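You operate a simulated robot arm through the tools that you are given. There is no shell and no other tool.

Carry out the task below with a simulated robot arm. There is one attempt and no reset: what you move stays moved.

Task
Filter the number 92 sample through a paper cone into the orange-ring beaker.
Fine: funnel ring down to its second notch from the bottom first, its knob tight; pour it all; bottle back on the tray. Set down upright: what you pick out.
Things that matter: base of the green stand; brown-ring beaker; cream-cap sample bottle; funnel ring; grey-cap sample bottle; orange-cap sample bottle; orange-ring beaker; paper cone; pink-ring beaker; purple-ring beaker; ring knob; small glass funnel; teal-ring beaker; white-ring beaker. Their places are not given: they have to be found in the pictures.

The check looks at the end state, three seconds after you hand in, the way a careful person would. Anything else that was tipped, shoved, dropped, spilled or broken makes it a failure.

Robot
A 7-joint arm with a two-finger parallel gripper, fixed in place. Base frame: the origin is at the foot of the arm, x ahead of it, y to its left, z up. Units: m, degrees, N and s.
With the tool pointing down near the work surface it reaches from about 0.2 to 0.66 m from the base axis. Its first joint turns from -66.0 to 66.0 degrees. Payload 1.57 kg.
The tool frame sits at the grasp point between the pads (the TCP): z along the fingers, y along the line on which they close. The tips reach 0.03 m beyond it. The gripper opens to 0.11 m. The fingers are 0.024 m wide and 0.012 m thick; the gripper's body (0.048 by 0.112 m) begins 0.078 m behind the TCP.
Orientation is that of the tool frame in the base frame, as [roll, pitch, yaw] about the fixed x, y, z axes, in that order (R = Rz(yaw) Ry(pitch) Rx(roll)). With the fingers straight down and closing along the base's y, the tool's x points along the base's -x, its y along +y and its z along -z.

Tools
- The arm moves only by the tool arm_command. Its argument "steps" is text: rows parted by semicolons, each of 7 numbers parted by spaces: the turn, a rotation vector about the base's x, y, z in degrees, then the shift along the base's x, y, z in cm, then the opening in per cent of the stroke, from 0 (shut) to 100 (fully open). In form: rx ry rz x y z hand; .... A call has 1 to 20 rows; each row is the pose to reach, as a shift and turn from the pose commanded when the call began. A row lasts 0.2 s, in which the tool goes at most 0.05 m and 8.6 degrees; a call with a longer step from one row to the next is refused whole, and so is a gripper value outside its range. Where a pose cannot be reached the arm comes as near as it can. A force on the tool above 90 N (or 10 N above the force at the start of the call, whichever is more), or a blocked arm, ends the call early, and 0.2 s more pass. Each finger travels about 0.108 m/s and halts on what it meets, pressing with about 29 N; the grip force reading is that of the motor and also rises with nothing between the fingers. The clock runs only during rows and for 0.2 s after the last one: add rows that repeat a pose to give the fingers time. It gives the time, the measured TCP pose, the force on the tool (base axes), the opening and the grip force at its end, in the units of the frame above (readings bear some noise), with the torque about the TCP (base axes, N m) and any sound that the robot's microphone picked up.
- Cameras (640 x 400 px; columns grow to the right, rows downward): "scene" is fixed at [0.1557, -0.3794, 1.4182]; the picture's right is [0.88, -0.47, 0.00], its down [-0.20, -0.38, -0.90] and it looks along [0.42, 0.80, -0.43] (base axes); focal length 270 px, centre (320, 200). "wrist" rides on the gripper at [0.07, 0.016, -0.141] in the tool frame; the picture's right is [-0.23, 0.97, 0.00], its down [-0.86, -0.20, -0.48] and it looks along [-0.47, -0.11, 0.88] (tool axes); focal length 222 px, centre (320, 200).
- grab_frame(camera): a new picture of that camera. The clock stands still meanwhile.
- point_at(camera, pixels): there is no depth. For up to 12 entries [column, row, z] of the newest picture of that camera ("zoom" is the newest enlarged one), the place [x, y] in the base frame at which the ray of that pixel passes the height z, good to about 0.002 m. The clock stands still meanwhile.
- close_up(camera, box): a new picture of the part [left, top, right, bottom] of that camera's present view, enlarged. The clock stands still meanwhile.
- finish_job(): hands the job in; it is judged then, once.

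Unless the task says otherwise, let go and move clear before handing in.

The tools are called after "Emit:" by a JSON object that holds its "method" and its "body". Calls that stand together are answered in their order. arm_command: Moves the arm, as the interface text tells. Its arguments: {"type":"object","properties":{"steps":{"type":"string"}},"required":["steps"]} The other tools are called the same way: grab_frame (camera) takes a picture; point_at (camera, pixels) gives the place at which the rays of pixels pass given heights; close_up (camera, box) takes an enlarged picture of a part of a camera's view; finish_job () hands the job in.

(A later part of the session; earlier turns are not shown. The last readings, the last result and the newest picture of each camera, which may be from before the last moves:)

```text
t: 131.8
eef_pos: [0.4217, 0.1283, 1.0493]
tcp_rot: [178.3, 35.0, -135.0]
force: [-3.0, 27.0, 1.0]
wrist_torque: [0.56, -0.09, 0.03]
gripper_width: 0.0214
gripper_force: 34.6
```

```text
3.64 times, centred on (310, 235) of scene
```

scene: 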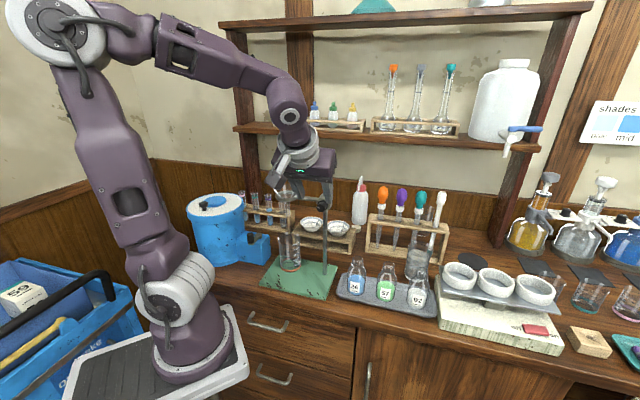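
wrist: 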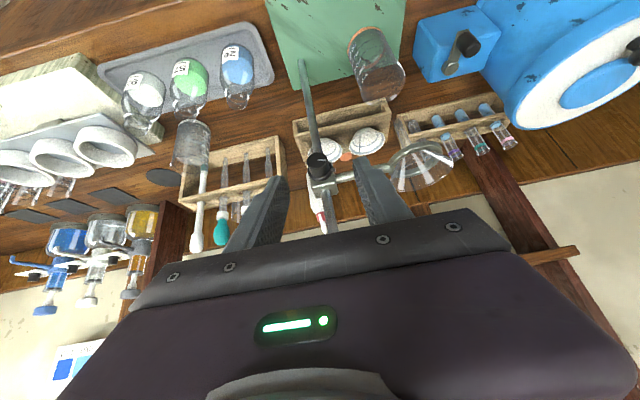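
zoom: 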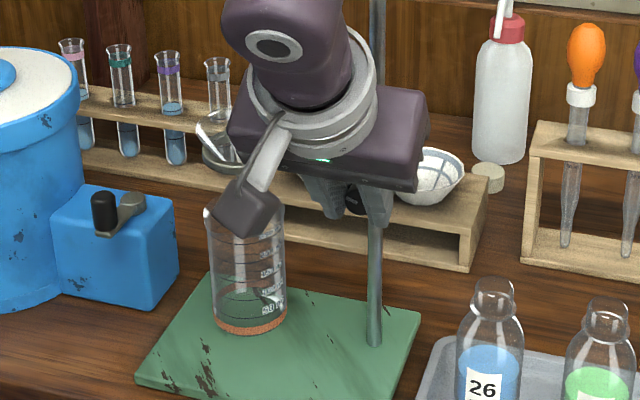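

The vertical force crosses zero at TCP z≈1.050, so the ring is back in the second notch, with the beaker undisturbed. I'll relieve the side load and tighten the first 40° clockwise.

Emit:
{"method": "arm_command", "body": {"steps": "0 0 0 0 0.12 0.05 5; 5.66 5.66 0 0.14 -0.02 0.04 5; 11.3 11.3 0 0.27 -0.15 0 5; 17 17 0 0.4 -0.28 -0.07 5; 22.6 22.6 0 0.52 -0.4 -0.16 5; 28.3 28.3 0 0.64 -0.52 -0.28 5; 28.3 28.3 0 0.64 -0.52 -0.28 5"}}

Emit:
{"method": "close_up", "body": {"camera": "wrist", "box": [260, 130, 400, 240]}}

```text
t: 133.4
eef_pos: [0.4278, 0.1202, 1.0466]
tcp_rot: [132.6, 26.0, -159.3]
force: [-16.1, 2.2, -2.2]
wrist_torque: [-0.5, 0.74, 0.65]
gripper_width: 0.0215
gripper_force: 34.5
```

```text
3.64 times, centred on (330, 185) of wrist
```

zoom: 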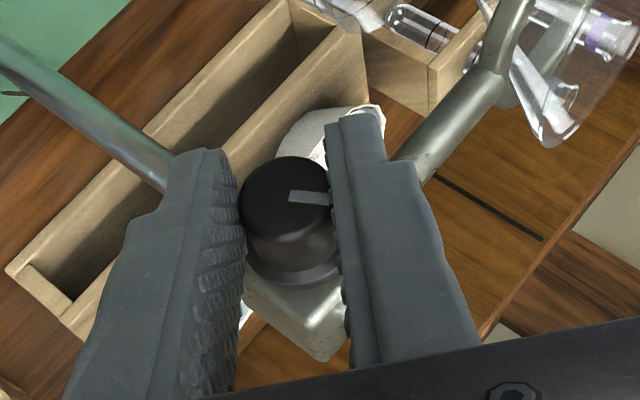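

The knob turned another 40°. I'll open, swing back around it, and re-grip for the second turn.

Emit:
{"method": "arm_command", "body": {"steps": "0 0 0 0 0 0 30; 0 0 0 0 0 0 40; -5.66 -5.66 0 -0.12 0.12 0.12 40; -11.3 -11.3 0 -0.24 0.24 0.21 40; -17 -17 0 -0.37 0.37 0.28 40; -22.6 -22.6 0 -0.5 0.5 0.32 40; -28.3 -28.3 0 -0.64 0.64 0.33 40; -28.3 -28.3 0 -0.64 0.64 0.33 25; -28.3 -28.3 0 -0.64 0.64 0.33 8; -28.3 -28.3 0 -0.64 0.64 0.33 5; -28.3 -28.3 0 -0.64 0.64 0.33 5"}}

Emit:
{"method": "arm_command", "body": {"steps": "5.66 5.66 0 0.14 -0.14 -0.01 5; 11.3 11.3 0 0.27 -0.27 -0.05 5; 17 17 0 0.4 -0.4 -0.12 5; 22.6 22.6 0 0.52 -0.52 -0.21 5; 28.3 28.3 0 0.64 -0.64 -0.33 5; 32 32 0 0.7 -0.7 -0.41 5; 32 32 0 0.7 -0.7 -0.41 5"}}

Emit:
{"method": "close_up", "body": {"camera": "wrist", "box": [260, 130, 400, 240]}}

```text
t: 135.8
eef_pos: [0.4216, 0.1273, 1.0487]
tcp_rot: [178.5, 34.9, -135.2]
force: [-2.5, 2.5, 0.7]
wrist_torque: [0.12, -0.05, -0.28]
gripper_width: 0.0212
gripper_force: 34.7
```

```text
t: 137.4
eef_pos: [0.4297, 0.1209, 1.0467]
tcp_rot: [127.6, 23.8, -161.6]
force: [2.4, -6.2, -0.7]
wrist_torque: [-0.5, 0.03, -0.29]
gripper_width: 0.0214
gripper_force: 34.5
```

```text
3.64 times, centred on (330, 185) of wrist
```

zoom: 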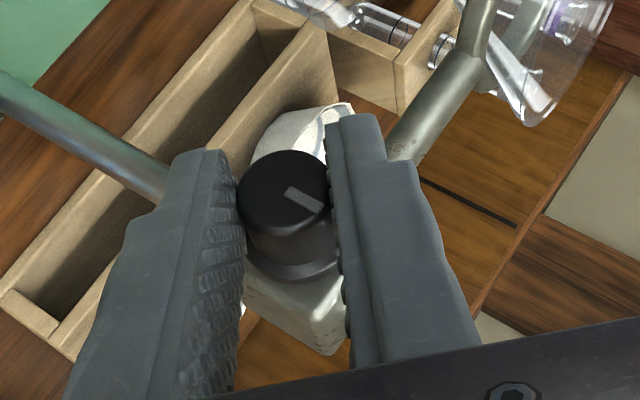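

A resisting torque of about 0.33 N·m shows it is tightening. I'll release, withdraw and check the pointer.

Emit:
{"method": "arm_command", "body": {"steps": "0 0 0 0 0 0 30; 0 0 0 0 0 0 45; 0 0 0 0.05 -1.2 0.9 50; 0 0 0 0.1 -2.4 1.8 50; 0 0 0 0.15 -3.6 2.7 50; 0 0 0 0.2 -4.7 3.6 50; -5.66 -5.66 0 0 -5 5 50; -11.3 -11.3 0 -1 -5 7 50; -17 -17 0 -2 -5 9 50; -22.6 -22.6 0 -3 -5 11 50; -28.3 -28.3 0 -4 -5 13 50; -32 -32 0 -5 -5 15 50; -32 -32 0 -5 -5 15 50"}}

Emit:
{"method": "grab_frame", "body": {"camera": "scene"}}

Emit:
{"method": "grab_frame", "body": {"camera": "wrist"}}

Emit:
{"method": "close_up", "body": {"camera": "scene", "box": [300, 210, 350, 250]}}

Emit:
{"method": "close_up", "body": {"camera": "scene", "box": [260, 190, 330, 280]}}

```text
t: 140.2
eef_pos: [0.3807, 0.0714, 1.1968]
tcp_rot: [178.5, 35.1, -135.1]
force: [-0.6, -0.8, 0.1]
wrist_torque: [-0.03, -0.03, 0.0]
gripper_width: 0.0552
gripper_force: 0.0
```

```text
taken
```

scene: 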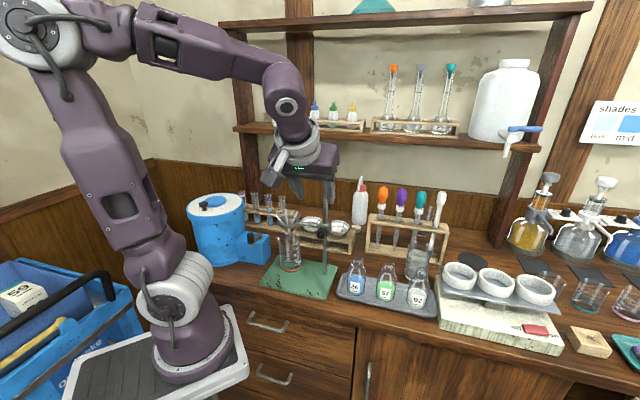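

```text
taken
```

wrist: 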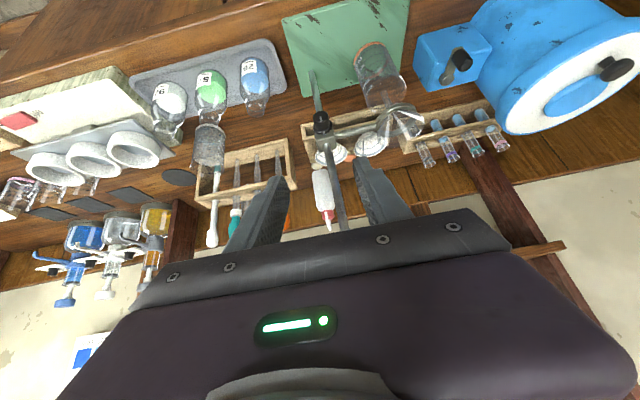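

```text
10.00 times, centred on (325, 230) of scene
```

zoom: 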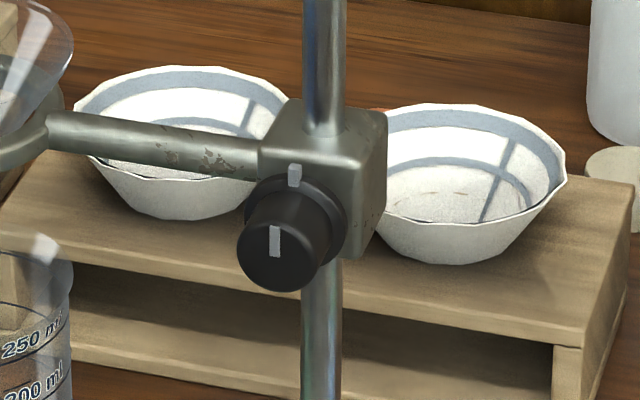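

```text
4.44 times, centred on (295, 235) of scene
```

zoom: 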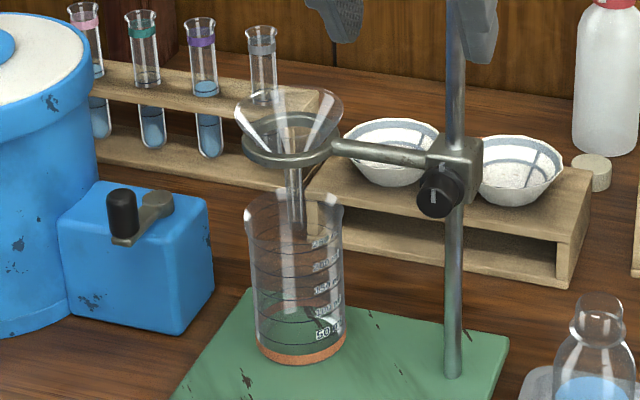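

The pointer is vertical and the ring is in the same spot as before, in the second notch, with the stem now inside the orange-ring beaker's mouth. Next is the paper cone, so I'll study the cones and funnel closely.

Emit:
{"method": "close_up", "body": {"camera": "wrist", "box": [300, 100, 430, 180]}}

Emit:
{"method": "close_up", "body": {"camera": "scene", "box": [290, 205, 370, 260]}}

Emit:
{"method": "point_at", "body": {"camera": "scene", "pixels": [[300, 220, 0.94], [322, 222, 0.94], [338, 218, 0.94], [339, 238, 0.93]]}}

```text
4.92 times, centred on (365, 140) of wrist
```

zoom: 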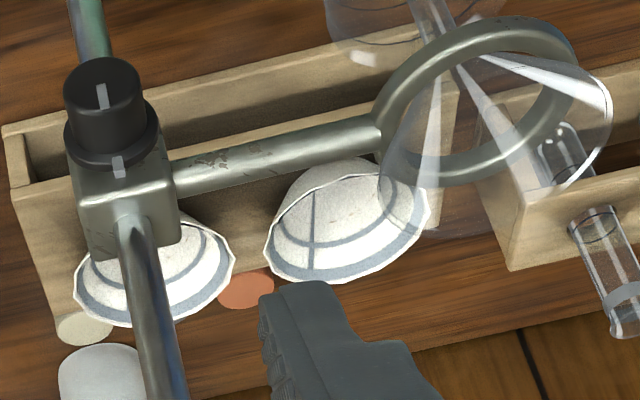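

```text
7.27 times, centred on (330, 232) of scene
```

zoom: 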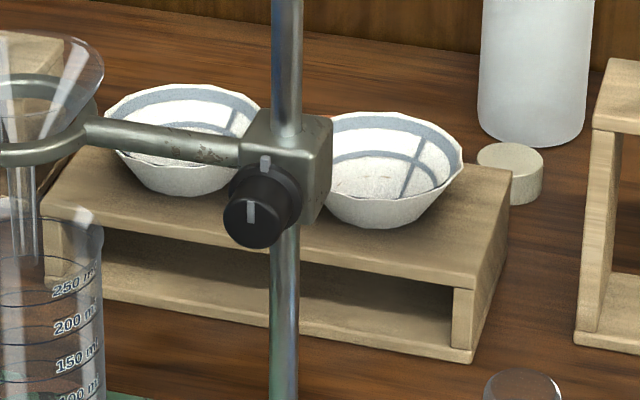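

```text
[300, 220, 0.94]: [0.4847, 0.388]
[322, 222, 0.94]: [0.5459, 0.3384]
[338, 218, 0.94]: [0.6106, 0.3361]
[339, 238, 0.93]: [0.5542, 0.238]
```

I'll use the left cone, since the right one is behind the rod. I'll triangulate its rim centre and the funnel's rim.

Emit:
{"method": "point_at", "body": {"camera": "scene", "pixels": [[311.2, 222.2, 0.92], [311.2, 222.2, 0.93], [311.2, 222.2, 0.94], [311.2, 222.2, 0.95], [300, 221, 0.935], [322, 221, 0.935], [289.5, 213.5, 1.06], [289.5, 213.5, 1.07], [289.5, 213.5, 1.08]]}}

Emit:
{"method": "point_at", "body": {"camera": "wrist", "pixels": [[370.5, 145.7, 0.92], [370.5, 145.7, 0.93], [370.5, 145.7, 0.94], [370.5, 145.7, 0.95], [353.6, 151, 0.935], [387, 141, 0.935], [402, 120, 1.06], [402, 120, 1.07], [402, 120, 1.08]]}}

Emit:
{"method": "close_up", "body": {"camera": "wrist", "box": [370, 90, 440, 150]}}

Emit:
{"method": "close_up", "body": {"camera": "scene", "box": [270, 200, 310, 240]}}

```text
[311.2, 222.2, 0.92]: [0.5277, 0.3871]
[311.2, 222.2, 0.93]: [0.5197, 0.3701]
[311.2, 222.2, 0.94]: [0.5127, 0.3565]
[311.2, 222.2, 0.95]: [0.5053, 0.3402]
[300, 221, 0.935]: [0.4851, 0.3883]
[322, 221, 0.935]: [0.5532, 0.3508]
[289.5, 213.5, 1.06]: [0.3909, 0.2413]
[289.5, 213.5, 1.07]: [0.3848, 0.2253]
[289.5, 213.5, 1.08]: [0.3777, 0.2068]
```

```text
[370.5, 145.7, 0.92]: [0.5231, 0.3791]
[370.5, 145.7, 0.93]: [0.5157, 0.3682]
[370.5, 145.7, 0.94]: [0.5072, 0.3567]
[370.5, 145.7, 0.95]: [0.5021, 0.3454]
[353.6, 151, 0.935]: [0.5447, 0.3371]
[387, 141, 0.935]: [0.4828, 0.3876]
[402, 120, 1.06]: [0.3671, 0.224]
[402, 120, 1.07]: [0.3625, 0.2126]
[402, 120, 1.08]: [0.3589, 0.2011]
```

```text
6.67 times, centred on (405, 120) of wrist
```

zoom: 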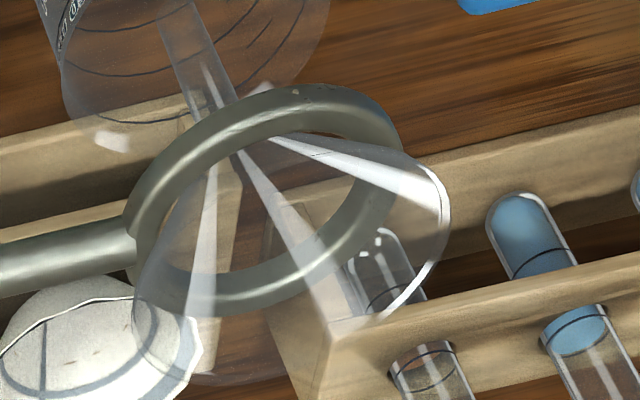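

```text
10.00 times, centred on (290, 220) of scene
```

zoom: 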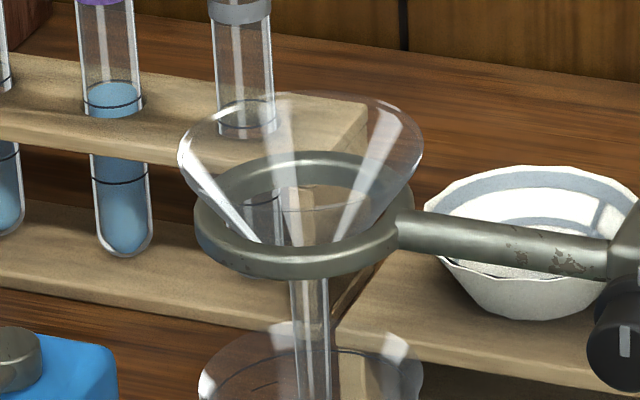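

The cone's rim is about 7.8 cm wide at (0.508, 0.352, 0.943), so it's wider than the funnel's 6.8 cm rim (z≈1.053). I can hold it by the rim and still seat it. I'll bring the tool vertical and rotate it so the fingers close roughly front-to-back.

Emit:
{"method": "arm_command", "body": {"steps": "-5.8 5.8 0 0 0.5 0 60; -11.6 11.6 0 0 1 0 70; -17.4 17.4 0 0 1.5 0 80; -23.2 23.2 0 0 2 0 90; -24.7 24.7 0 0 2.5 0 90; -24.7 24.7 0 0 2.5 0 90"}}

Emit:
{"method": "arm_command", "body": {"steps": "0 0 -8.4 0 0 0 90; 0 0 -16.8 0 0 0 90; 0 0 -25.2 0 0 0 90; 0 0 -33.6 0 0 0 90; 0 0 -42 0 0 0 90; 0 0 -50.4 0 0 0 90; 0 0 -58.8 0 0 0 90; 0 0 -67.2 0 0 0 90; 0 0 -75 0 0 0 90; 0 0 -75 0 0 0 90"}}

Emit:
{"method": "grab_frame", "body": {"camera": "scene"}}

Emit:
{"method": "grab_frame", "body": {"camera": "wrist"}}

```text
t: 141.6
eef_pos: [0.3795, 0.0961, 1.1966]
tcp_rot: [178.6, 0.1, -135.1]
force: [0.9, -0.5, 0.1]
wrist_torque: [0.02, 0.03, 0.01]
gripper_width: 0.0993
gripper_force: 0.0
```

```text
t: 143.8
eef_pos: [0.3792, 0.0955, 1.1966]
tcp_rot: [178.5, 0.1, 149.9]
force: [0.4, 1.1, -0.1]
wrist_torque: [0.02, 0.01, 0.02]
gripper_width: 0.099
gripper_force: 0.0
```

```text
taken
```

scene: 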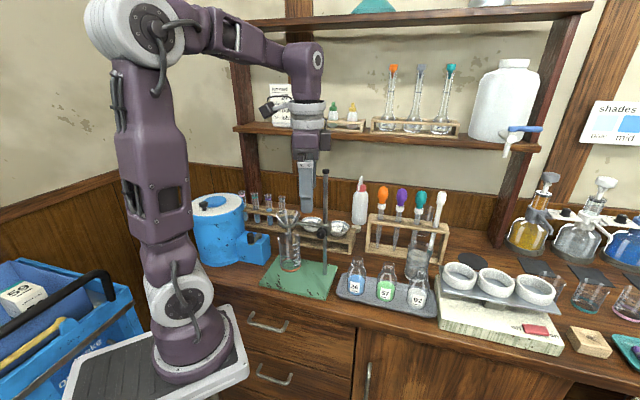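

```text
taken
```

wrist: 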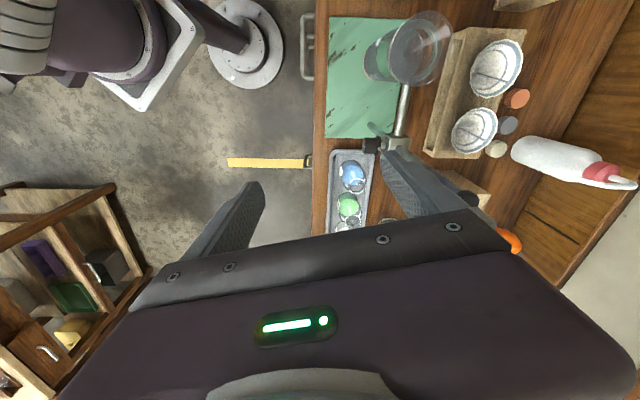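

I have a clear overhead view: left cone at wrist (497,70), funnel at (415,50), and the three bottle caps behind the rack. I'll zoom and refine the cone and funnel positions.

Emit:
{"method": "close_up", "body": {"camera": "wrist", "box": [430, 20, 550, 110]}}

Emit:
{"method": "close_up", "body": {"camera": "wrist", "box": [350, 0, 470, 90]}}

```text
4.44 times, centred on (490, 65) of wrist
```

zoom: 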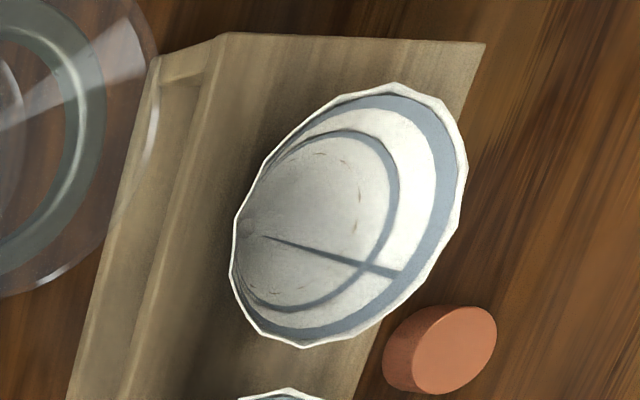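

```text
4.44 times, centred on (410, 45) of wrist
```

zoom: 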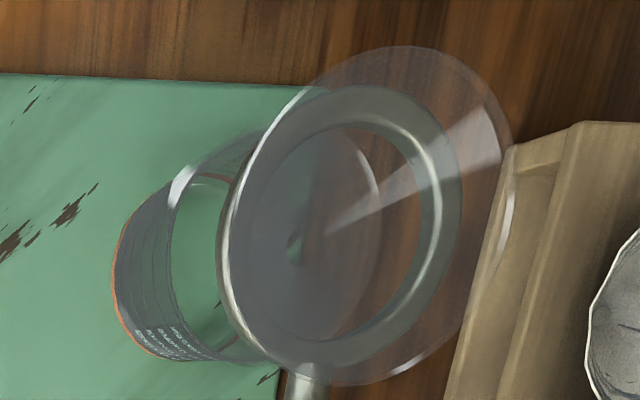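

From the zoom, the cone rim centre is at wrist (496.5,68.2) and the funnel rim centre at (421.3,47.9).

Emit:
{"method": "point_at", "body": {"camera": "wrist", "pixels": [[496.5, 68.2, 0.935], [496.5, 68.2, 0.943], [496.5, 68.2, 0.95], [421.3, 47.9, 1.045], [421.3, 47.9, 1.053], [421.3, 47.9, 1.06], [470, 78.5, 0.943], [523.3, 57.2, 0.943], [505.7, 38.7, 0.943], [486, 98.3, 0.943]]}}

```text
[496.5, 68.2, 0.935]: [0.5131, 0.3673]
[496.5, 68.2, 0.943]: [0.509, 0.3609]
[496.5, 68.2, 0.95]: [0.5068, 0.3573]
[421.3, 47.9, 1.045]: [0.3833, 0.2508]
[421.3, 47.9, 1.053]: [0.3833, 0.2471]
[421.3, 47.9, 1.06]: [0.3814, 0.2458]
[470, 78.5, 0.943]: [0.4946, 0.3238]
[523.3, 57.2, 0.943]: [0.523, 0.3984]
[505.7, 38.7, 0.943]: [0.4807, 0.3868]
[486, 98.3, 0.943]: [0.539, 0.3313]
```

The cone centre is near (0.508, 0.359) with an 8 cm rim. I'll travel high past the funnel, well left of the rod, then descend outward to just above the cone.

Emit:
{"method": "arm_command", "body": {"steps": "0 0 0 -0.5 4.5 0 90; 0 0 0 -0.9 9 0 90; 0 0 0 -0.9 13.5 0 90; 0 0 0 -0.5 17.5 0 90; 0 0 0 3.3 20 -2 90; 0 0 0 6.5 22 -5 90; 0 0 0 9.8 24.2 -9 90; 0 0 0 12 25.6 -13 90; 0 0 0 12.7 26.2 -15.7 90; 0 0 0 12.7 26.2 -15.7 90"}}

Emit:
{"method": "grab_frame", "body": {"camera": "scene"}}

Emit:
{"method": "grab_frame", "body": {"camera": "wrist"}}

```text
refused: row 7 steps farther than a row can; nothing moved
```

```text
taken
```

scene: 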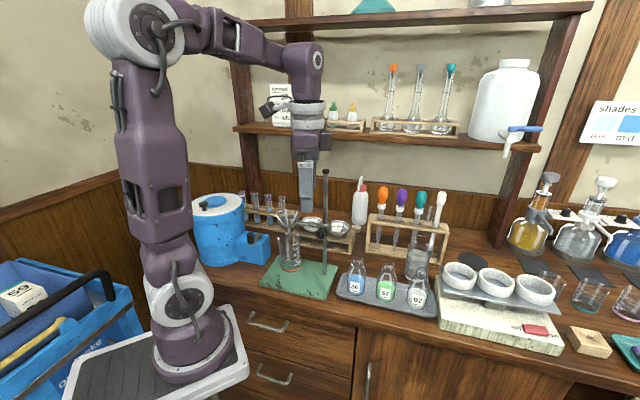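

```text
taken
```

wrist: 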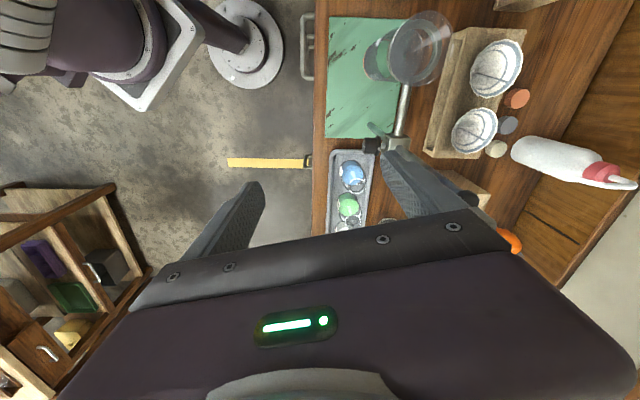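

One step was just over the row limit and nothing moved. I'll resend with smaller steps.

Emit:
{"method": "arm_command", "body": {"steps": "0 0 0 -0.5 4.5 0 90; 0 0 0 -0.9 9 0 90; 0 0 0 -0.9 13.5 0 90; 0 0 0 -0.5 17.5 0 90; 0 0 0 3 19.8 -1.5 90; 0 0 0 5.8 21.5 -4 90; 0 0 0 8.3 23.1 -7 90; 0 0 0 10.5 24.5 -10 90; 0 0 0 12 25.5 -13 90; 0 0 0 12.7 26.2 -15.7 90; 0 0 0 12.7 26.2 -15.7 90"}}

Emit:
{"method": "grab_frame", "body": {"camera": "scene"}}

Emit:
{"method": "grab_frame", "body": {"camera": "wrist"}}

```text
t: 146.2
eef_pos: [0.5064, 0.358, 1.0399]
tcp_rot: [178.6, 0.1, 149.9]
force: [0.2, 0.1, -0.2]
wrist_torque: [0.0, 0.02, 0.01]
gripper_width: 0.0991
gripper_force: 0.0
```

```text
taken
```

scene: 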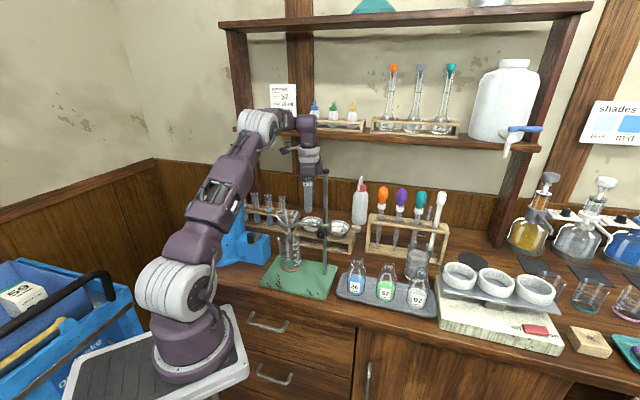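

```text
taken
```

wrist: 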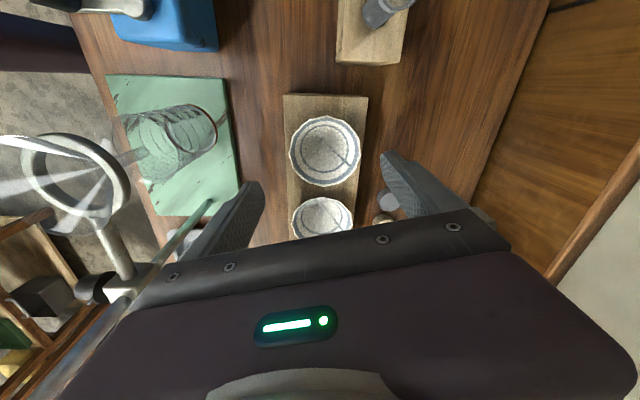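

I'm above the rack, with the left cone at wrist (325,151). I'll get its exact centre from this close view.

Emit:
{"method": "close_up", "body": {"camera": "wrist", "box": [260, 90, 400, 240]}}

Emit:
{"method": "point_at", "body": {"camera": "wrist", "pixels": [[325, 151, 0.935], [325, 151, 0.943], [325, 151, 0.95], [289, 148, 0.943], [361, 153, 0.943]]}}

```text
2.67 times, centred on (330, 165) of wrist
```

zoom: 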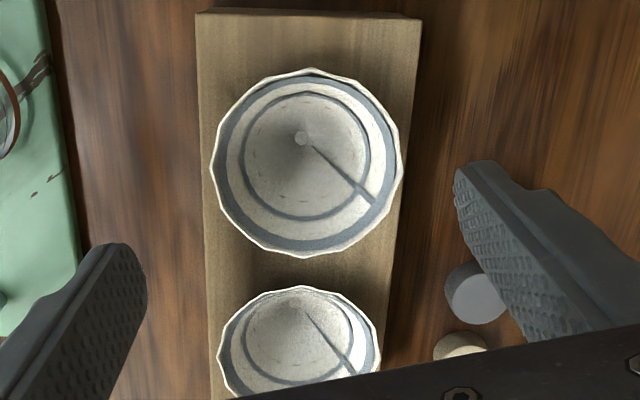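

```text
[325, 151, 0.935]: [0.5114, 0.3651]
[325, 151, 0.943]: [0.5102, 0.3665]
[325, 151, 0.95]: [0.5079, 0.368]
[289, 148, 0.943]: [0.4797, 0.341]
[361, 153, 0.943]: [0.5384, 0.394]
```

The cone's rim centre is at (0.512, 0.3655), z≈0.935, about 8 mm from my TCP. I'll centre on it and lower until the tips are about 1 cm below the rim.

Emit:
{"method": "arm_command", "body": {"steps": "0 0 0 0.55 0.75 -1 90; 0 0 0 0.55 0.75 -4 90; 0 0 0 0.55 0.75 -6.5 90; 0 0 0 0.55 0.75 -8.3 90; 0 0 0 0.55 0.75 -8.3 90"}}

Emit:
{"method": "grab_frame", "body": {"camera": "wrist"}}

Emit:
{"method": "close_up", "body": {"camera": "wrist", "box": [240, 90, 420, 240]}}

Emit:
{"method": "close_up", "body": {"camera": "scene", "box": [270, 180, 370, 270]}}

```text
t: 147.4
eef_pos: [0.5112, 0.3659, 0.9572]
tcp_rot: [178.5, 0.1, 149.8]
force: [0.1, 0.0, -1.0]
wrist_torque: [0.02, 0.03, 0.02]
gripper_width: 0.0992
gripper_force: 0.0
```

```text
taken
```

wrist: 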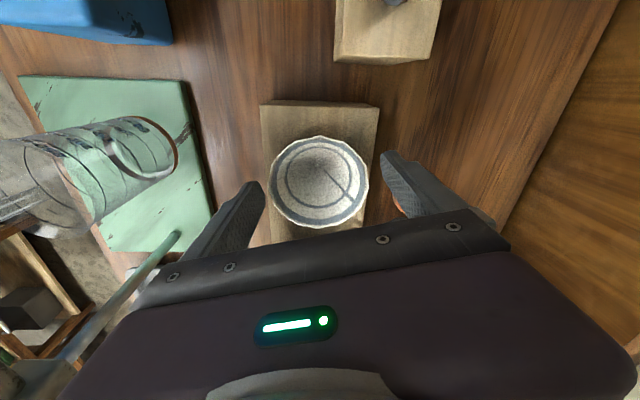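

```text
2.67 times, centred on (330, 165) of wrist
```

zoom: 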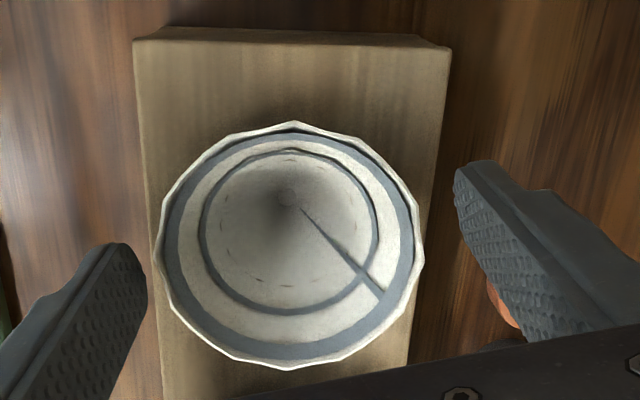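

```text
4.44 times, centred on (320, 225) of scene
```

zoom: 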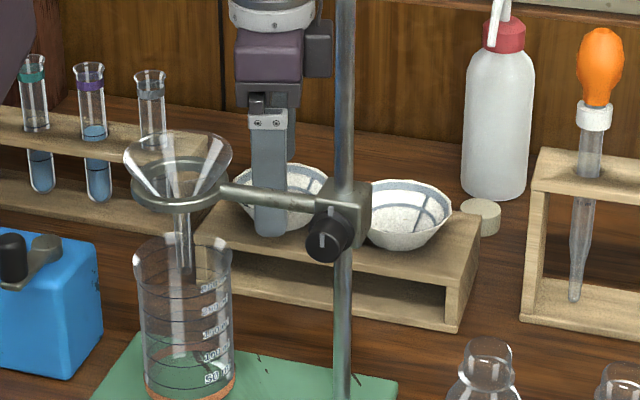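

The tips straddle the cone's rim about 1 cm below its edge. I'll close gradually to grip the paper as lightly as possible.

Emit:
{"method": "arm_command", "body": {"steps": "0 0 0 0 0 0 80; 0 0 0 0 0 0 75; 0 0 0 0 0 0 73; 0 0 0 0 0 0 72; 0 0 0 0 0 0 72"}}

Emit:
{"method": "close_up", "body": {"camera": "wrist", "box": [240, 90, 420, 240]}}

```text
t: 148.6
eef_pos: [0.5107, 0.3672, 0.9587]
tcp_rot: [178.5, 0.1, 149.9]
force: [-0.3, -1.2, -0.2]
wrist_torque: [-0.01, 0.03, -0.01]
gripper_width: 0.0795
gripper_force: 0.1
```

```text
2.67 times, centred on (330, 165) of wrist
```

zoom: 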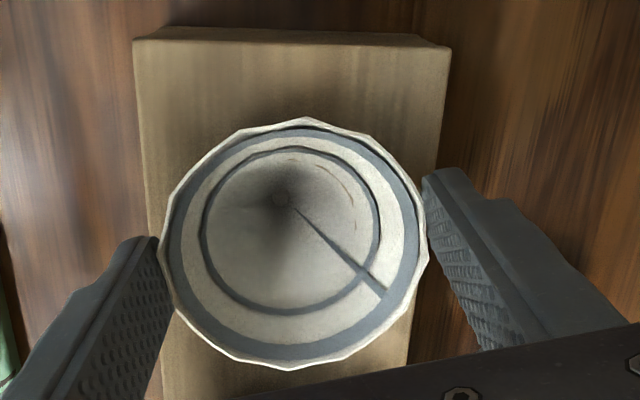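

The fingers are just meeting the rim at 79.5 mm and the cone is centring itself. I'll close a touch more until there's a grip force.

Emit:
{"method": "arm_command", "body": {"steps": "0 0 0 0 0 0 70.5; 0 0 0 0 0 0 70.5"}}

Emit:
{"method": "arm_command", "body": {"steps": "0 0 0 0 0 0 69; 0 0 0 0 0 0 69"}}

Emit:
{"method": "close_up", "body": {"camera": "wrist", "box": [240, 90, 420, 240]}}

Emit:
{"method": "close_up", "body": {"camera": "scene", "box": [270, 180, 370, 270]}}

```text
t: 149.2
eef_pos: [0.5117, 0.3672, 0.9577]
tcp_rot: [178.5, 0.1, 149.9]
force: [-0.5, -0.1, -0.1]
wrist_torque: [0.01, -0.03, 0.0]
gripper_width: 0.0785
gripper_force: 1.0
```

```text
t: 149.8
eef_pos: [0.5113, 0.3663, 0.9572]
tcp_rot: [178.6, 0.0, 149.9]
force: [-1.0, 1.0, 0.5]
wrist_torque: [0.01, 0.02, -0.01]
gripper_width: 0.0765
gripper_force: 7.6
```

```text
2.67 times, centred on (330, 165) of wrist
```

zoom: 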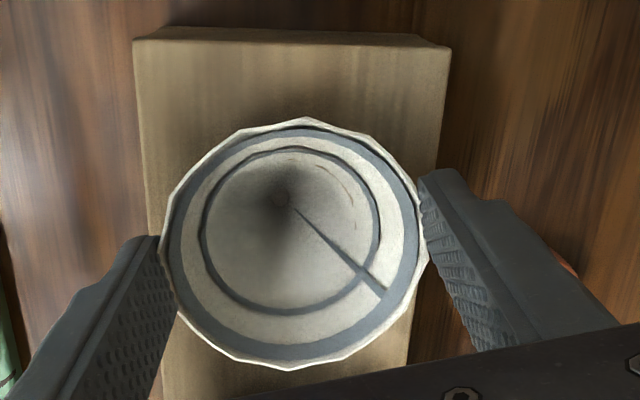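

```text
4.44 times, centred on (320, 225) of scene
```

zoom: 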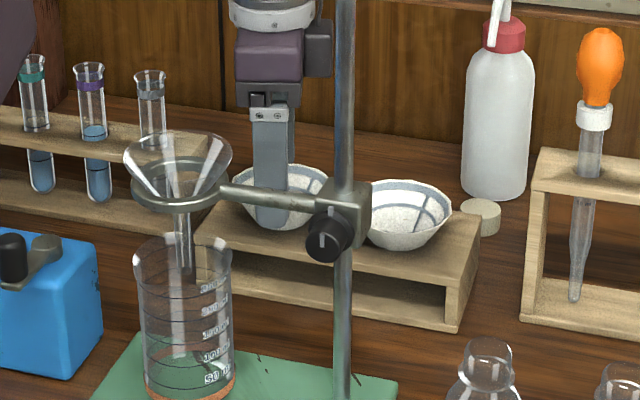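

The cone is gripped lightly at 7.6 N, and grip can be modulated. I'll lift slowly and check that it comes along.

Emit:
{"method": "arm_command", "body": {"steps": "0 0 0 0 0 0.5 69; 0 0 0 0 0 1.2 69; 0 0 0 0 0 2 69; 0 0 0 0 0 2 69"}}

Emit:
{"method": "close_up", "body": {"camera": "wrist", "box": [240, 90, 420, 240]}}

Emit:
{"method": "close_up", "body": {"camera": "scene", "box": [270, 180, 370, 270]}}

```text
t: 150.8
eef_pos: [0.5117, 0.3656, 0.9762]
tcp_rot: [178.6, 0.1, 149.9]
force: [-0.2, 0.3, -0.9]
wrist_torque: [-0.01, 0.01, -0.01]
gripper_width: 0.0765
gripper_force: 7.6
```

```text
2.67 times, centred on (330, 165) of wrist
```

zoom: 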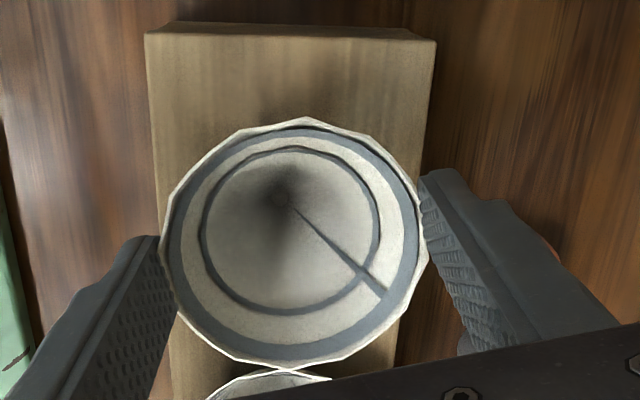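

```text
4.44 times, centred on (320, 225) of scene
```

zoom: 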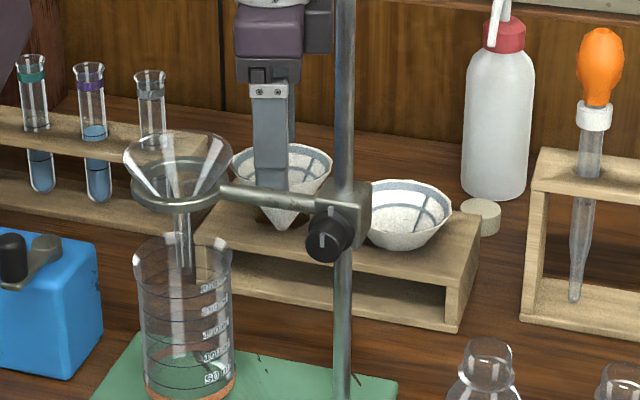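

The cone came up cleanly with its apex pointing down. I'll carry it up and inward to above the funnel.

Emit:
{"method": "arm_command", "body": {"steps": "0 0 0 0 0 2.2 69; 0 0 0 0 0 4.2 69; 0 0 0 -1.6 -1 6.5 69; 0 0 0 -3.2 -2 9 69; 0 0 0 -5.2 -3.1 12 69; 0 0 0 -7.2 -4.6 15 69; 0 0 0 -9.2 -7 18 69; 0 0 0 -11 -9.5 19.5 69; 0 0 0 -12.6 -11.6 19.7 69; 0 0 0 -12.6 -11.6 19.7 69"}}

Emit:
{"method": "grab_frame", "body": {"camera": "scene"}}

Emit:
{"method": "close_up", "body": {"camera": "scene", "box": [250, 160, 350, 260]}}

Emit:
{"method": "grab_frame", "body": {"camera": "wrist"}}

Emit:
{"method": "close_up", "body": {"camera": "wrist", "box": [240, 90, 420, 240]}}

```text
t: 153.0
eef_pos: [0.3855, 0.2499, 1.1756]
tcp_rot: [178.6, 0.2, 149.9]
force: [-0.4, 0.7, -1.0]
wrist_torque: [-0.03, 0.01, 0.0]
gripper_width: 0.077
gripper_force: 8.2
```

```text
taken
```

scene: 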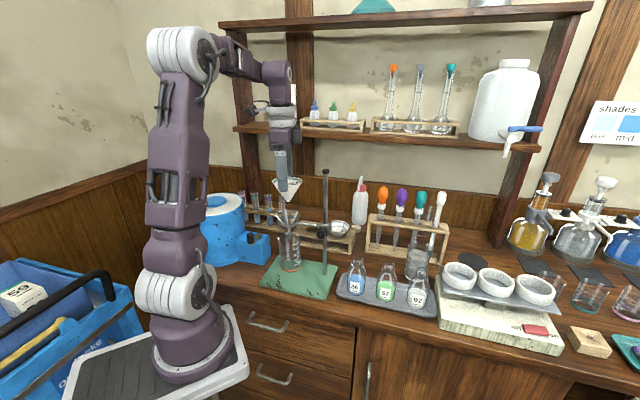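

```text
4.00 times, centred on (300, 210) of scene
```

zoom: 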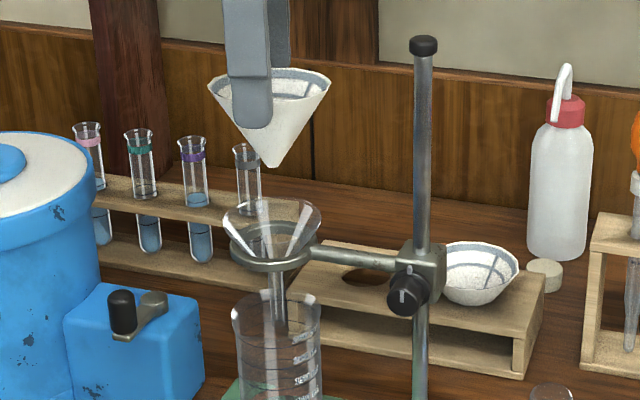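

```text
taken
```

wrist: 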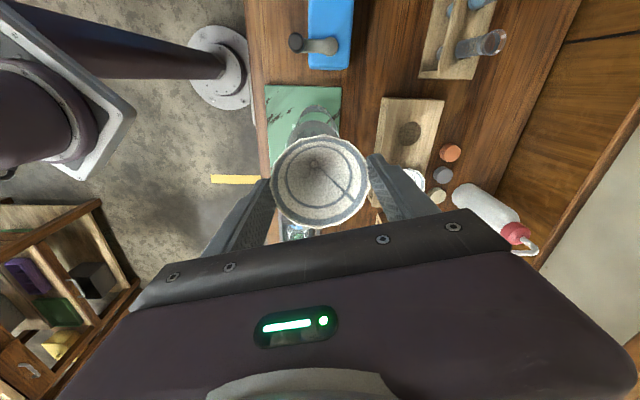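

```text
2.67 times, centred on (330, 165) of wrist
```

zoom: 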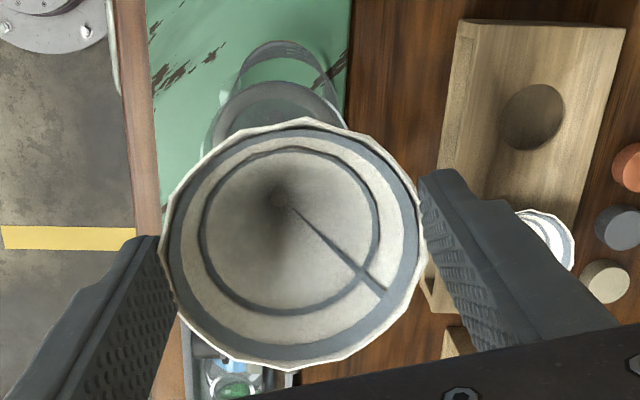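

The cone hangs upright directly above the funnel (apex at zoom (270,165), funnel mouth at (272,222)). I'll lower it into the funnel with force checks.

Emit:
{"method": "arm_command", "body": {"steps": "0 0 0 0 0 -2 69; 0 0 0 0 0 -4 69; 0 0 0 0 0 -6 69; 0 0 0 0 0 -6 69"}}

Emit:
{"method": "close_up", "body": {"camera": "scene", "box": [250, 160, 350, 260]}}

Emit:
{"method": "close_up", "body": {"camera": "wrist", "box": [240, 90, 420, 240]}}

```text
t: 154.0
eef_pos: [0.3845, 0.25, 1.1146]
tcp_rot: [178.5, 0.1, 149.9]
force: [-0.6, 0.5, 0.7]
wrist_torque: [-0.01, 0.0, 0.01]
gripper_width: 0.0771
gripper_force: 7.4
```

```text
4.00 times, centred on (300, 210) of scene
```

zoom: 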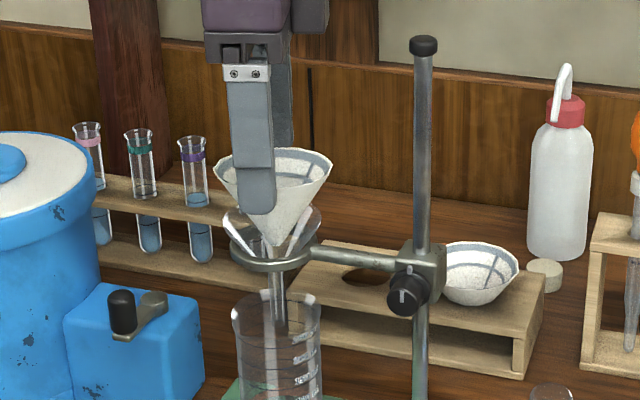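

```text
2.67 times, centred on (330, 165) of wrist
```

zoom: 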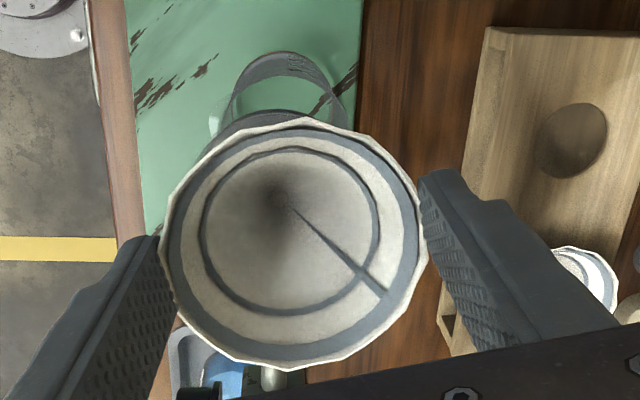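

It's entering the funnel with no contact. I'll continue down in small steps.

Emit:
{"method": "arm_command", "body": {"steps": "0 0 0 0 0 -0.7 69; 0 0 0 0 0 -1.4 69; 0 0 0 0 0 -1.4 69"}}

Emit:
{"method": "arm_command", "body": {"steps": "0 0 0 0 0 -0.4 69; 0 0 0 0 0 -0.4 69"}}

Emit:
{"method": "arm_command", "body": {"steps": "0 0 0 0 0 -0.4 69; 0 0 0 0 0 -0.4 69"}}

Emit:
{"method": "close_up", "body": {"camera": "scene", "box": [260, 180, 320, 250]}}

Emit:
{"method": "close_up", "body": {"camera": "wrist", "box": [240, 90, 420, 240]}}

```text
t: 154.8
eef_pos: [0.3855, 0.2491, 1.1001]
tcp_rot: [178.6, 0.1, 149.9]
force: [-0.9, 0.5, 0.4]
wrist_torque: [-0.01, 0.0, 0.02]
gripper_width: 0.0768
gripper_force: 8.0
```

```text
t: 155.4
eef_pos: [0.3847, 0.2499, 1.095]
tcp_rot: [178.5, 0.1, 150.0]
force: [-0.1, -0.6, -0.1]
wrist_torque: [-0.03, 0.02, 0.0]
gripper_width: 0.0772
gripper_force: 7.8
```

```text
t: 156.0
eef_pos: [0.3845, 0.2508, 1.0904]
tcp_rot: [178.7, 0.1, 149.9]
force: [-0.3, -0.6, 0.3]
wrist_torque: [0.04, 0.02, -0.03]
gripper_width: 0.0768
gripper_force: 8.0
```

```text
5.71 times, centred on (290, 215) of scene
```

zoom: 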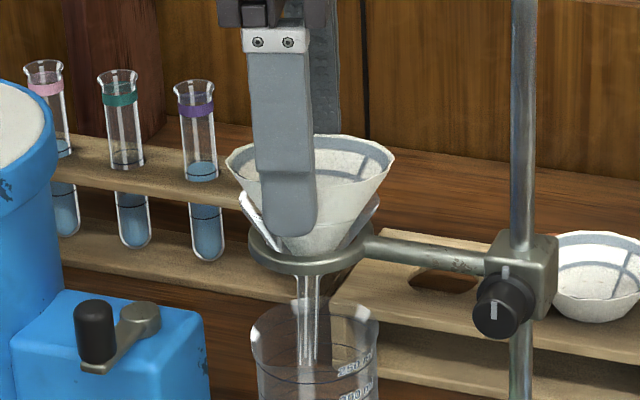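

```text
2.67 times, centred on (330, 165) of wrist
```

zoom: 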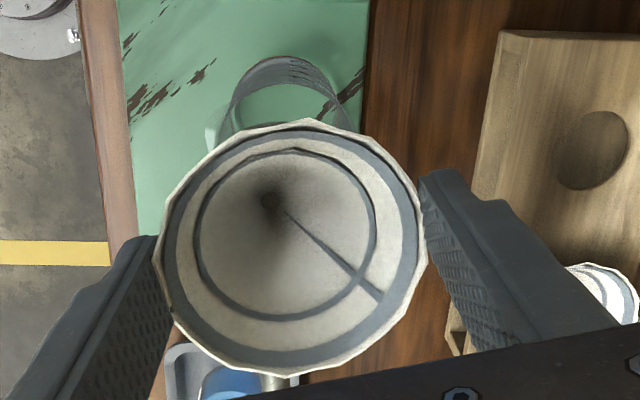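

The apex shifted slightly left in the wrist view, so the cone has just touched the funnel wall. I'll nudge 2 mm that way and keep lowering gently.

Emit:
{"method": "arm_command", "body": {"steps": "0 0 0 -0.1 -0.17 0 69; 0 0 0 -0.1 -0.17 -0.2 69; 0 0 0 -0.1 -0.17 -0.2 69"}}

Emit:
{"method": "arm_command", "body": {"steps": "0 0 0 0 0 -0.2 69; 0 0 0 0 0 -0.2 69"}}

Emit:
{"method": "arm_command", "body": {"steps": "0 0 0 0 0 -0.2 69; 0 0 0 0 0 -0.2 69"}}

Emit:
{"method": "close_up", "body": {"camera": "scene", "box": [260, 180, 320, 250]}}

Emit:
{"method": "close_up", "body": {"camera": "wrist", "box": [240, 90, 420, 240]}}

```text
t: 156.8
eef_pos: [0.384, 0.2475, 1.0897]
tcp_rot: [178.6, 0.1, 149.9]
force: [0.0, 0.6, 0.1]
wrist_torque: [0.04, 0.0, 0.05]
gripper_width: 0.0772
gripper_force: 5.4
```

```text
t: 157.4
eef_pos: [0.384, 0.2466, 1.0874]
tcp_rot: [178.5, 0.0, 149.9]
force: [-0.5, 0.9, 0.9]
wrist_torque: [0.02, 0.01, 0.02]
gripper_width: 0.0771
gripper_force: 4.8
```

```text
t: 158.0
eef_pos: [0.3846, 0.2477, 1.0846]
tcp_rot: [178.5, 0.1, 149.8]
force: [1.0, 0.7, 1.1]
wrist_torque: [0.03, -0.05, 0.03]
gripper_width: 0.0769
gripper_force: 5.3
```

```text
5.71 times, centred on (290, 215) of scene
```

zoom: 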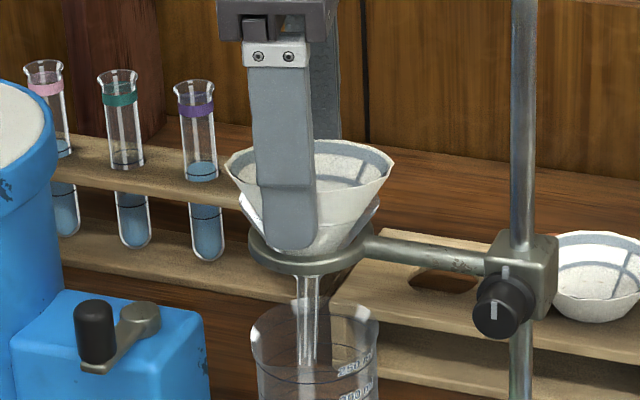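

```text
2.67 times, centred on (330, 165) of wrist
```

zoom: 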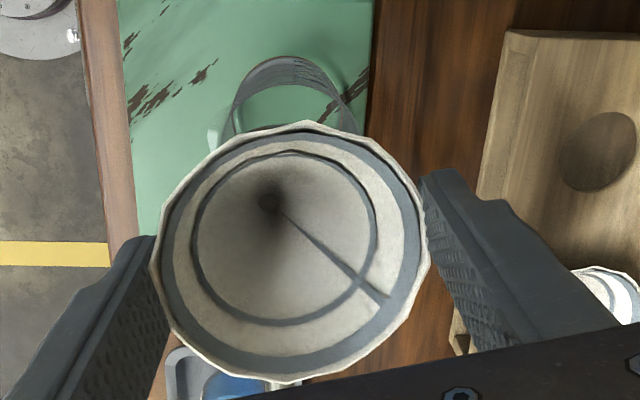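

The rim is now sliding up between the fingers and the grip force dropped to 5 N, so the cone has seated. I'll open slowly and retreat straight up.

Emit:
{"method": "arm_command", "body": {"steps": "0 0 0 0 0 0 72; 0 0 0 0 0 0 75; 0 0 0 0 0 0 80; 0 0 0 0 0 0 86; 0 0 0 0 0 0 86"}}

Emit:
{"method": "close_up", "body": {"camera": "wrist", "box": [240, 90, 420, 240]}}

Emit:
{"method": "close_up", "body": {"camera": "scene", "box": [260, 180, 320, 250]}}

```text
t: 159.2
eef_pos: [0.384, 0.2483, 1.0852]
tcp_rot: [178.5, 0.0, 149.9]
force: [-0.3, -0.7, -0.1]
wrist_torque: [-0.01, 0.01, 0.03]
gripper_width: 0.0948
gripper_force: 0.0
```

```text
2.67 times, centred on (330, 165) of wrist
```

zoom: 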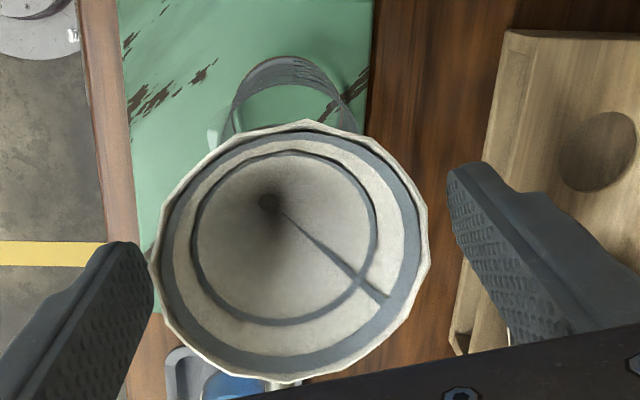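

```text
5.71 times, centred on (290, 215) of scene
```

zoom: 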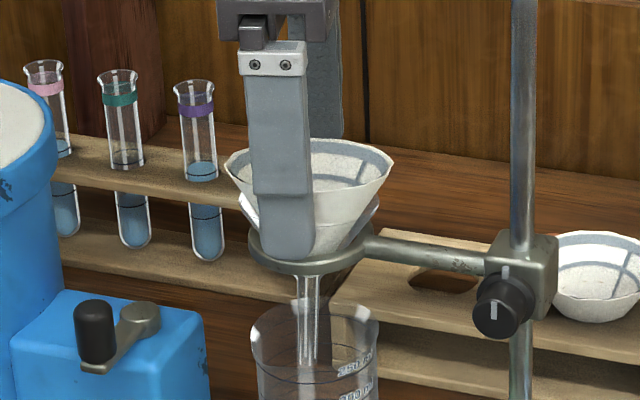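

The cone stays seated in the funnel. I'll retreat straight up, then turn to the bottle.

Emit:
{"method": "arm_command", "body": {"steps": "0 0 0 0 0 1.5 90; 0 0 0 0 0 3.5 90; 0 0 0 0 0 6.5 90; 0 0 0 0 0 10 90; 0 0 0 0 0 10 90"}}

Emit:
{"method": "grab_frame", "body": {"camera": "scene"}}

Emit:
{"method": "close_up", "body": {"camera": "scene", "box": [250, 180, 330, 260]}}

Emit:
{"method": "close_up", "body": {"camera": "scene", "box": [395, 245, 445, 315]}}

Emit:
{"method": "point_at", "body": {"camera": "scene", "pixels": [[385, 320, 0.857], [420, 332, 0.857], [438, 318, 0.87], [418, 301, 0.865], [418, 267, 0.95], [418, 267, 0.96], [418, 267, 0.97], [338, 296, 0.86]]}}

```text
t: 160.4
eef_pos: [0.3849, 0.2471, 1.1878]
tcp_rot: [178.5, 0.1, 150.0]
force: [0.7, -0.1, 0.4]
wrist_torque: [0.0, 0.01, 0.0]
gripper_width: 0.0989
gripper_force: 0.0
```

```text
taken
```

scene: 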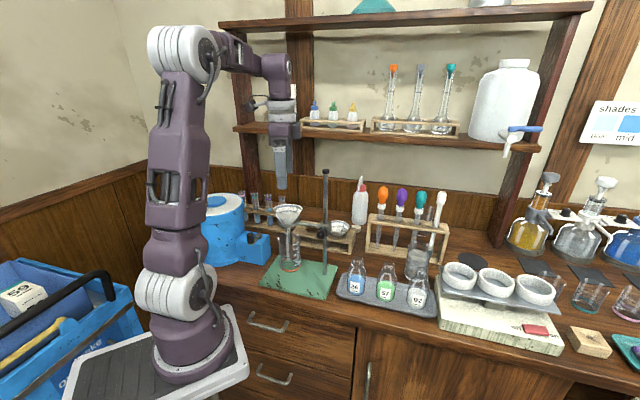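

```text
5.00 times, centred on (290, 220) of scene
```

zoom: 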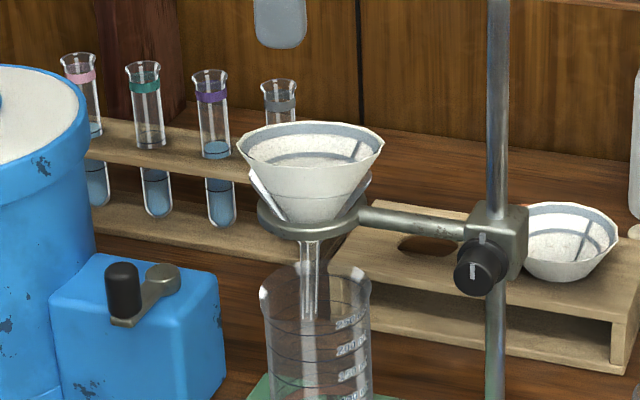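

```text
5.71 times, centred on (420, 280) of scene
```

zoom: 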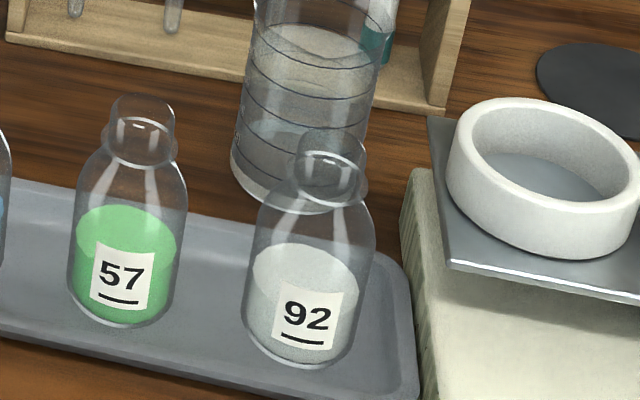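

```text
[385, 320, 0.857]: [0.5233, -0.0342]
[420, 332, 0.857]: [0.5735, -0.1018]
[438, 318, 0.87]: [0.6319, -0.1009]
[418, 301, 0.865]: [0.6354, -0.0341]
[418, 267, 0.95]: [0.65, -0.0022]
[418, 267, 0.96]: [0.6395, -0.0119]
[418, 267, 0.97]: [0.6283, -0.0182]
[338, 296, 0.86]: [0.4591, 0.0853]
```

The paper cone sits upright in the funnel. Now I'll measure bottle 92: its base centre, mouth and height.

Emit:
{"method": "point_at", "body": {"camera": "scene", "pixels": [[416.5, 300.5, 0.863], [422.3, 270.9, 0.94], [422.3, 270.9, 0.95], [422.3, 270.9, 0.96], [422.3, 270.9, 0.97], [385, 263, 0.95], [385, 263, 0.96], [385.5, 293.5, 0.863], [437, 290, 0.9], [436, 306, 0.88]]}}

Emit:
{"method": "arm_command", "body": {"steps": "0 0 0 -0.5 -4.5 0 90; 0 0 8 -0.5 -9 0 80; 0 0 16 0 -13 0 70; 0 0 24 1.5 -17 0 70; 0 0 30 4 -20 0 70; 0 0 30 8 -22 -1 70; 0 0 30 11.5 -24.5 -2.5 70; 0 0 30 11.5 -24.5 -2.5 70"}}

Emit:
{"method": "grab_frame", "body": {"camera": "wrist"}}

Emit:
{"method": "grab_frame", "body": {"camera": "scene"}}

```text
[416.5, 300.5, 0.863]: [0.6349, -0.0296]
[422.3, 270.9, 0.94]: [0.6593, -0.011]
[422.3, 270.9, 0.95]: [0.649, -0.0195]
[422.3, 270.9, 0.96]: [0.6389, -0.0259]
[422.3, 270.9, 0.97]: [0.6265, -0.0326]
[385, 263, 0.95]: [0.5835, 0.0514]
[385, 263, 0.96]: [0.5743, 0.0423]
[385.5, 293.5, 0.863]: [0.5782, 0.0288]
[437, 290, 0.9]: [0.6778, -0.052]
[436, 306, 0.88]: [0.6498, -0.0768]
```

```text
t: 162.2
eef_pos: [0.4991, 0.0001, 1.1584]
tcp_rot: [178.6, 0.2, 180.0]
force: [-0.5, -0.4, 0.4]
wrist_torque: [0.02, -0.01, 0.05]
gripper_width: 0.0772
gripper_force: 0.1
```

```text
taken
```

wrist: 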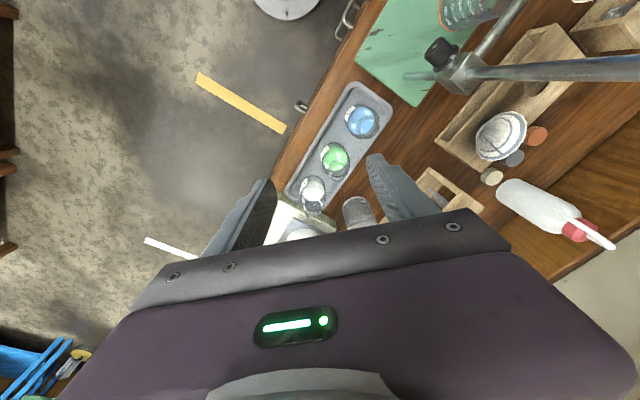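

```text
taken
```

scene: 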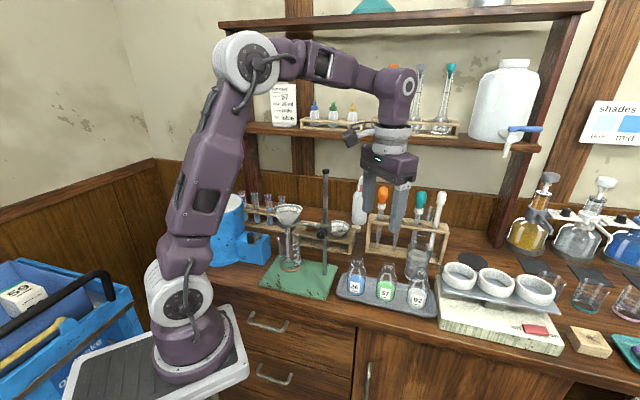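

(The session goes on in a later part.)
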